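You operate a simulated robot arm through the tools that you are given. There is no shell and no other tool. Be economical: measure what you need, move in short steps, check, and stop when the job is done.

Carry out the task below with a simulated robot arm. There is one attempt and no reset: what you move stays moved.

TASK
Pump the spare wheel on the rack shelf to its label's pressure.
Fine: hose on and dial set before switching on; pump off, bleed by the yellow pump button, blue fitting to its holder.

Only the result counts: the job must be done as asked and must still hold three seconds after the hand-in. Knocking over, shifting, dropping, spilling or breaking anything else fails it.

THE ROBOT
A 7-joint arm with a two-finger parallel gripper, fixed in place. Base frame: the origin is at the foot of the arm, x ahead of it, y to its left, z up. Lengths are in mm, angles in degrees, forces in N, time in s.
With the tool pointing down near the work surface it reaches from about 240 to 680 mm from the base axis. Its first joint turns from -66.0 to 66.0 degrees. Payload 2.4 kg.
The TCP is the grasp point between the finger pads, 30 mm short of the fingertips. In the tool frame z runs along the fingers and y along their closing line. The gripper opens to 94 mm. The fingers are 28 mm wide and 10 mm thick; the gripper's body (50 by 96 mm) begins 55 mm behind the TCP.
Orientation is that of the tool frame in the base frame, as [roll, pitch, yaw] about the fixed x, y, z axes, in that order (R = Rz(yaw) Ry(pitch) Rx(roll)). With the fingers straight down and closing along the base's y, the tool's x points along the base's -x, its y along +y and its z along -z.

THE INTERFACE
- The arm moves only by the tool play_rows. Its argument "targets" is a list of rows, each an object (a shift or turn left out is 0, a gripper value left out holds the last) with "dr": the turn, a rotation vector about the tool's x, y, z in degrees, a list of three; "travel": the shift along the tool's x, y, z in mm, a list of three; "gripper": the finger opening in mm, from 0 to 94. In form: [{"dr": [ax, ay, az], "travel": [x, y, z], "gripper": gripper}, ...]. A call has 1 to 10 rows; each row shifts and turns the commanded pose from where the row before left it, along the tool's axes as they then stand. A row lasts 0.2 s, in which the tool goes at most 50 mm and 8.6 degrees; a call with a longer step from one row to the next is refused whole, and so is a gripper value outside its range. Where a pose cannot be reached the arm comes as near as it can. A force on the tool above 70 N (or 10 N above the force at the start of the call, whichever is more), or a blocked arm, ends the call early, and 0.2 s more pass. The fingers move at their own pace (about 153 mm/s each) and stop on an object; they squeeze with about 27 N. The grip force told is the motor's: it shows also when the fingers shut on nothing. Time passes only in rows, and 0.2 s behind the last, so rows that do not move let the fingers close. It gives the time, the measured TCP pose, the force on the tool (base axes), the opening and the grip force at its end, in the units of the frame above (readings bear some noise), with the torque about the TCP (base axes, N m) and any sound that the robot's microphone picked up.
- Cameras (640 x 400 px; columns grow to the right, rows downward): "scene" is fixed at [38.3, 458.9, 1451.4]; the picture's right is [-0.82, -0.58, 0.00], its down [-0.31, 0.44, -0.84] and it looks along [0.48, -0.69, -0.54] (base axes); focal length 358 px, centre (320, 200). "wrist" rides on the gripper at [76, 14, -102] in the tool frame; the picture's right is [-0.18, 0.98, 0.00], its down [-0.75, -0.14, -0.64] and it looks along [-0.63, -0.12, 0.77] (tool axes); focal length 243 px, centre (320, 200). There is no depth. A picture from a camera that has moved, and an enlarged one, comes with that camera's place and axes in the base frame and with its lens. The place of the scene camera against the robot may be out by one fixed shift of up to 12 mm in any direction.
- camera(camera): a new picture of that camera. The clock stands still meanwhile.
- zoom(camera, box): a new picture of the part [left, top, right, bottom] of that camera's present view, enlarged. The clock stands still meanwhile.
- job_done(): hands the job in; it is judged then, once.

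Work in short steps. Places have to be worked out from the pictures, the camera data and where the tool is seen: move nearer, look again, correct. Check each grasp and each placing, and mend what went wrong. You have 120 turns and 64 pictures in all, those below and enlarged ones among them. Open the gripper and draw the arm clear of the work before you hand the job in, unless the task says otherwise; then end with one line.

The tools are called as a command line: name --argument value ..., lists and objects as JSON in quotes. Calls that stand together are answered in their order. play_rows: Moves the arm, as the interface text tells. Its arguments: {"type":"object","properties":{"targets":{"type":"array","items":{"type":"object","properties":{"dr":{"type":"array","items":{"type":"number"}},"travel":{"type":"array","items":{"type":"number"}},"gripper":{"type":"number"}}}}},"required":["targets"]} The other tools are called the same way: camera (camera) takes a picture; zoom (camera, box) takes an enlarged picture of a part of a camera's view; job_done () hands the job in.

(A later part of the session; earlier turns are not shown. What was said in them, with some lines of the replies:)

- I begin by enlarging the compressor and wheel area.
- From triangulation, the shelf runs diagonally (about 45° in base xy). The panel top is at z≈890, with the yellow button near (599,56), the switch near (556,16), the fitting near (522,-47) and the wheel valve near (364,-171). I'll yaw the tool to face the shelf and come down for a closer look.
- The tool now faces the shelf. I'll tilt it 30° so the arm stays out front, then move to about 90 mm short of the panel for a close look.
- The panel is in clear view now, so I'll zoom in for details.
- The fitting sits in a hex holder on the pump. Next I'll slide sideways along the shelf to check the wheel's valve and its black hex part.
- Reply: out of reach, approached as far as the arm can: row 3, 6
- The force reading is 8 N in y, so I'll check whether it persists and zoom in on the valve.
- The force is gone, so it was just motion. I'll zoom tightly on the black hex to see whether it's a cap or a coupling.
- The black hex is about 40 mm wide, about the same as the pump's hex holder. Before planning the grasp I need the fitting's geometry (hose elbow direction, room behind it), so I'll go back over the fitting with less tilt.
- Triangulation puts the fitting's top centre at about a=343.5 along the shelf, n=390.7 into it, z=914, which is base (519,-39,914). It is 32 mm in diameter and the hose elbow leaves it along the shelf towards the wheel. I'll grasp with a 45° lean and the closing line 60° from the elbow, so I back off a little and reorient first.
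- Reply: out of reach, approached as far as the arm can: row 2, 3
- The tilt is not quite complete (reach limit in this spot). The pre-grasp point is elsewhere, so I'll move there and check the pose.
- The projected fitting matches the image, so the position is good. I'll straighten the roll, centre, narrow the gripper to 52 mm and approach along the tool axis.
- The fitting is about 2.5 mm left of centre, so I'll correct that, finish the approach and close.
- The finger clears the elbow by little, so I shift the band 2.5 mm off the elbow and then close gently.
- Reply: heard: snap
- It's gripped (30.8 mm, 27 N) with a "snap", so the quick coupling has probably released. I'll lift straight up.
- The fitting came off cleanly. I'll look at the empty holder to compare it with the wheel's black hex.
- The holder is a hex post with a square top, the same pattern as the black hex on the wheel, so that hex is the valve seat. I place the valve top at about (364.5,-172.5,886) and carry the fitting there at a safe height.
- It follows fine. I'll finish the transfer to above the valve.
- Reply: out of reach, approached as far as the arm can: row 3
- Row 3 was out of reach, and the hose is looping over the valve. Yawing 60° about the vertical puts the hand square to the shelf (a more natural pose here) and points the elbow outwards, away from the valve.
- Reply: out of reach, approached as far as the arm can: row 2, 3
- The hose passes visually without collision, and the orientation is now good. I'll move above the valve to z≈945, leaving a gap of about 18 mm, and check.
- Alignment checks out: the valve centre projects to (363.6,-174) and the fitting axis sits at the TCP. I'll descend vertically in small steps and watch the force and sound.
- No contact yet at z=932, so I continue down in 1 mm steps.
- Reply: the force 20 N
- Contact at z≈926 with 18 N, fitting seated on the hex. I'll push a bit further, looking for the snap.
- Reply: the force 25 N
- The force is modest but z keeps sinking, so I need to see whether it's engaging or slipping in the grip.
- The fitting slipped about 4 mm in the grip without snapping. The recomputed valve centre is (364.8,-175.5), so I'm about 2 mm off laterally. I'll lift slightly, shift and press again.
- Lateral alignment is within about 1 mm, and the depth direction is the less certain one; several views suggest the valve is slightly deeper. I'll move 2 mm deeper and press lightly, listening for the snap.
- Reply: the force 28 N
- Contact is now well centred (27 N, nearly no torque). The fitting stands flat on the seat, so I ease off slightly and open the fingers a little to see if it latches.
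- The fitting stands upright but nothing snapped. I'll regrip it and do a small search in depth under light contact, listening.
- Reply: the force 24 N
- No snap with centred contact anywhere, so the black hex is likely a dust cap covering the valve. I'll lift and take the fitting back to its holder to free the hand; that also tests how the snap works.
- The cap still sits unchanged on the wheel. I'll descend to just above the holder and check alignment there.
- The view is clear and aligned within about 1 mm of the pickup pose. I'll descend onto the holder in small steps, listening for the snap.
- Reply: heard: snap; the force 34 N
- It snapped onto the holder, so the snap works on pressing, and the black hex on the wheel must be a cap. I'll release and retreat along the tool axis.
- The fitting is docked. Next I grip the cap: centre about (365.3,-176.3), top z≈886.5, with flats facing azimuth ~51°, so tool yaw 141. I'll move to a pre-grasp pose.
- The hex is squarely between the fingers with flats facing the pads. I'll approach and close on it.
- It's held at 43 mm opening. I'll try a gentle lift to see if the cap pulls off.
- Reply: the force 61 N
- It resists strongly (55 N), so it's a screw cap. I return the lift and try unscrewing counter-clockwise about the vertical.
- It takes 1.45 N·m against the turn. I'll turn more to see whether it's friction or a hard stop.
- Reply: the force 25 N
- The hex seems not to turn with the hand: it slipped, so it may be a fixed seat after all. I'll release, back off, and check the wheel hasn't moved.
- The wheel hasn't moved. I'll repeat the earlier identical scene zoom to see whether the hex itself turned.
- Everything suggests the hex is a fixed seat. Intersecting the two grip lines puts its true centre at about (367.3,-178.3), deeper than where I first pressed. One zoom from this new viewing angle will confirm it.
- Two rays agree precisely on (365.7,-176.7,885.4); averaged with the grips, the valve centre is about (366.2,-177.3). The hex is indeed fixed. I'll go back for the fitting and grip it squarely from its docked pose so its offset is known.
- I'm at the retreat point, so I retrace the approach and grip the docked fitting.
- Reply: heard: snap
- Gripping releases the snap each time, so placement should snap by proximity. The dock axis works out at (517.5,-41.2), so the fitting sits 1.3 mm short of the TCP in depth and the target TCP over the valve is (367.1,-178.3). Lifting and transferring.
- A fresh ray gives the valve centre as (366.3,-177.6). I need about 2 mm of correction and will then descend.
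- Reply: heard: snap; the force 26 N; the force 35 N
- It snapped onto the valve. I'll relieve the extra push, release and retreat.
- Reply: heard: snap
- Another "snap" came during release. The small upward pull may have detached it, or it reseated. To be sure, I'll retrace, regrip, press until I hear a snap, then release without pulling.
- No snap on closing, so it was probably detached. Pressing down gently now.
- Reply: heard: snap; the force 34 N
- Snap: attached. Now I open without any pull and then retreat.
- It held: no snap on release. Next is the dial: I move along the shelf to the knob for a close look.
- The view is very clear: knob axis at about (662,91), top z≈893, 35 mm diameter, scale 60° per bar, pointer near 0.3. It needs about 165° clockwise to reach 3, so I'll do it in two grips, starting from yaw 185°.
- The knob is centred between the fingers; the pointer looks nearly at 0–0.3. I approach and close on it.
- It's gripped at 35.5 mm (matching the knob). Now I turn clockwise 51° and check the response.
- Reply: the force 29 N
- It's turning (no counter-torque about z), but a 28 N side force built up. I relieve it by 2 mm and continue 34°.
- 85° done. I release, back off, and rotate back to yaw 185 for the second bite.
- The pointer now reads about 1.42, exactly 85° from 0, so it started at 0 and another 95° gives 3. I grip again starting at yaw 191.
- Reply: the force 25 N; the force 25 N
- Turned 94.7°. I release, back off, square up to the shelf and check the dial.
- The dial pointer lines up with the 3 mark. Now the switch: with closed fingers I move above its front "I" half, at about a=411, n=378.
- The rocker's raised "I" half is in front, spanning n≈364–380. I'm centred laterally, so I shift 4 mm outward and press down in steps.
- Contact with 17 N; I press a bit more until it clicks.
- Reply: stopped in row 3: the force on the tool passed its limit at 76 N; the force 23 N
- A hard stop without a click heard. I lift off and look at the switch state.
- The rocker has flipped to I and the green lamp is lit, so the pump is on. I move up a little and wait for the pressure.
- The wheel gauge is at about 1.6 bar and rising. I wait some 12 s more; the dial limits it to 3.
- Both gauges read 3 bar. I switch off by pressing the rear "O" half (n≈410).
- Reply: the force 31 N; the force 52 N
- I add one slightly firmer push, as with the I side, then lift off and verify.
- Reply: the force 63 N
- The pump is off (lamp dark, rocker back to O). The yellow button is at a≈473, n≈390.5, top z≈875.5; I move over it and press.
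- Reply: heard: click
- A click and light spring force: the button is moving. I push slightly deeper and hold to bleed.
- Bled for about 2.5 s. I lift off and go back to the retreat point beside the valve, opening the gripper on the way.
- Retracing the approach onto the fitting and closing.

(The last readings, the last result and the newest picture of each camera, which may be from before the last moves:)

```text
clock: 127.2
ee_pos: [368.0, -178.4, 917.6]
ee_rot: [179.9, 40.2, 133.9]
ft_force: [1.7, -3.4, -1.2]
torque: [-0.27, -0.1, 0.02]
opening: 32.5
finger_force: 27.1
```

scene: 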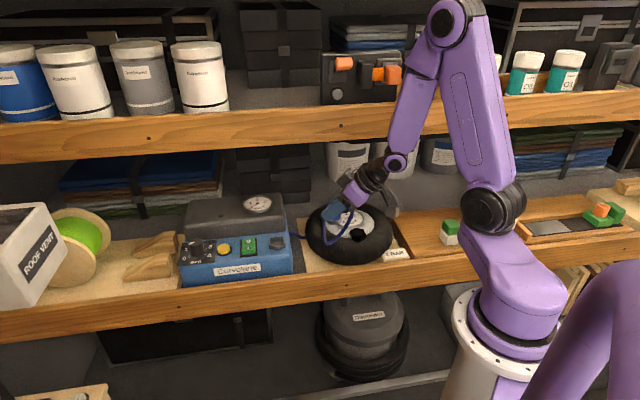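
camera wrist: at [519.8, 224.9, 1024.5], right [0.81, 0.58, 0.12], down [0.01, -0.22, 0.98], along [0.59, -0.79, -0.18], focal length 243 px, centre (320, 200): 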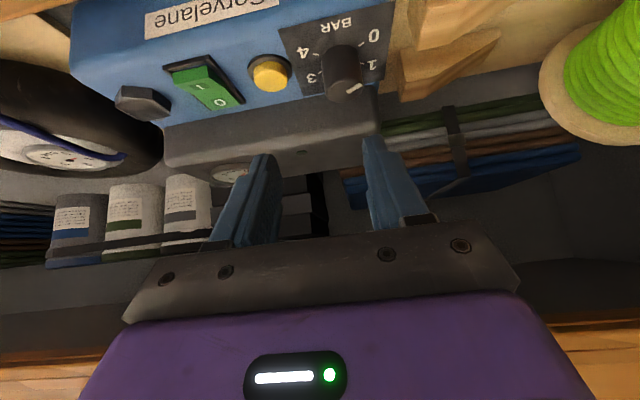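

Gripped and still attached. I pull straight up in small steps.

play_rows --targets '[{"travel": [-1.3, 0, -1.5]}, {"travel": [-1.3, 0, -1.5]}, {"travel": [0, 0, 0]}]'

```text
clock: 128.0
ee_pos: [366.6, -177.6, 921.9]
ee_rot: [179.9, 40.0, 134.0]
ft_force: [-0.4, -0.2, -0.7]
torque: [-0.01, 0.02, -0.02]
opening: 32.2
finger_force: 26.7
heard: snap
```

It detached with a snap. I lift and carry the fitting back over the holder.

play_rows --targets '[{"travel": [-11.8, 0, -14]}, {"travel": [-11.8, 0, -14]}, {"travel": [-11.8, 0, -14.1]}, {"travel": [-1.03, 33.9, 0.88]}, {"travel": [-1.03, 33.9, 0.88]}, {"travel": [-1.03, 33.9, 0.88]}, {"travel": [-1.03, 33.9, 0.88]}, {"travel": [-1.03, 33.9, 0.88]}, {"travel": [-1.03, 33.9, 0.88]}, {"travel": [0, 0, 0]}]'

play_rows --targets '[{"travel": [9.6, 0, 11.5]}, {"travel": [9.6, 0, 11.5]}, {"travel": [9.6, 0, 11.5]}, {"travel": [0, 0, 0]}]'

play_rows --targets '[{"travel": [0, 0, 0]}]'

```text
clock: 130.2
ee_pos: [519.1, -42.1, 978.1]
ee_rot: [-179.9, 40.2, 134.2]
ft_force: [0.2, -0.5, -0.5]
torque: [0.03, -0.04, -0.02]
opening: 32.1
finger_force: 27.6
```

```text
clock: 131.2
ee_pos: [520.0, -41.4, 932.8]
ee_rot: [-179.9, 40.1, 134.0]
ft_force: [-0.4, 0.4, -0.3]
torque: [-0.01, 0.0, -0.03]
opening: 31.8
finger_force: 26.1
```

```text
clock: 131.6
ee_pos: [521.0, -41.9, 933.1]
ee_rot: [179.9, 40.1, 133.9]
ft_force: [0.0, -0.1, -1.6]
torque: [0.01, 0.0, 0.02]
opening: 31.9
finger_force: 27.1
```

Averaged position is about 1.7 mm off, so I correct that and descend in small steps.

play_rows --targets '[{"travel": [0.6, -1.5, -0.5]}, {"travel": [6.4, 0, 7.7]}, {"travel": [5.2, 0, 6.1]}, {"travel": [0.65, 0, 0.77]}, {"travel": [0, 0, 0]}]'

play_rows --targets '[{"travel": [0.65, 0, 0.77]}, {"travel": [0.65, 0, 0.77]}, {"travel": [0, 0, 0]}]'

```text
clock: 132.8
ee_pos: [516.4, -41.1, 913.2]
ee_rot: [180.0, 40.1, 134.0]
ft_force: [0.7, 0.2, -0.7]
torque: [-0.02, 0.02, -0.02]
opening: 31.9
finger_force: 26.6
```

```text
clock: 133.6
ee_pos: [517.0, -39.9, 911.4]
ee_rot: [180.0, 40.0, 134.2]
ft_force: [0.2, -0.5, -0.9]
torque: [-0.02, -0.01, -0.02]
opening: 31.9
finger_force: 27.3
```

play_rows --targets '[{"travel": [-1.15, 0, 0.97]}, {"travel": [0.65, 0, 0.77]}, {"travel": [0, 0, 0]}]'

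play_rows --targets '[{"travel": [0.65, 0, 0.77]}, {"travel": [0, 0, 0]}]'

```text
clock: 134.4
ee_pos: [519.0, -42.3, 908.8]
ee_rot: [180.0, 40.1, 134.2]
ft_force: [-1.0, -0.2, -1.4]
torque: [-0.04, -0.01, -0.02]
opening: 31.8
finger_force: 27.2
```

```text
clock: 135.0
ee_pos: [518.7, -41.8, 909.0]
ee_rot: [180.0, 40.2, 134.1]
ft_force: [0.3, 0.0, -0.2]
torque: [0.04, 0.02, 0.01]
opening: 31.7
finger_force: 27.6
```

play_rows --targets '[{"travel": [0.65, 0, 0.77]}, {"travel": [0.65, 0, 0.77]}, {"travel": [0, 0, 0]}]'

```text
clock: 135.8
ee_pos: [519.8, -40.2, 909.2]
ee_rot: [179.8, 40.4, 134.1]
ft_force: [2.3, 11.7, 33.4]
torque: [-0.02, -0.15, 0.06]
opening: 32.2
finger_force: 27.0
heard: snap
```

It snapped into the holder. I release without pulling and retreat well clear.

play_rows --targets '[{"gripper": 38}, {"gripper": 52}, {"travel": [0, 0, 0]}]'

play_rows --targets '[{"travel": [0, 0, -15]}, {"travel": [0, 0, -25]}, {"travel": [0, 0, -30]}, {"travel": [0, 0, -30]}, {"travel": [20, 0, -30], "gripper": 94}, {"travel": [20, 0, -30]}, {"travel": [20, 0, -20]}, {"travel": [0, 0, 0]}]'

zoom --camera "scene" --box '[170, 180, 410, 300]'

```text
clock: 136.6
ee_pos: [517.8, -43.5, 907.1]
ee_rot: [-179.8, 39.9, 134.1]
ft_force: [1.2, -0.7, -0.3]
torque: [-0.02, 0.02, 0.01]
opening: 51.9
finger_force: 0.0
```

```text
clock: 138.4
ee_pos: [406.3, 73.6, 1004.7]
ee_rot: [180.0, 40.1, 134.0]
ft_force: [0.5, 0.1, 0.8]
torque: [-0.01, -0.02, 0.02]
opening: 94.1
finger_force: 0.1
```

```text
2.67 times, centred on (290, 240) of scene
camera zoom: at [38.3, 458.9, 1451.4], right [-0.82, -0.58, 0.0], down [-0.31, 0.44, -0.84], along [0.48, -0.69, -0.54], focal length 955 px, centre (400, 93)
```

zoom: 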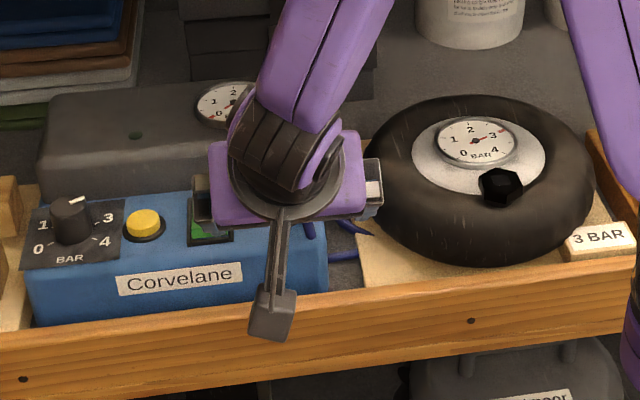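

The wheel gauge still reads 3 bar and the pump gauge has dropped, the last switch check showed the pump off, and the fitting snapped into its holder with no snap on release. The gripper is open and clear, so I hand in.

job_done

```text
The job is handed in.
```

The spare wheel reads about 3 bar on its gauge, matching its label. The pump is switched off and bled with the yellow button. The blue fitting snapped back into its holder, but the arm hid it in the last picture.
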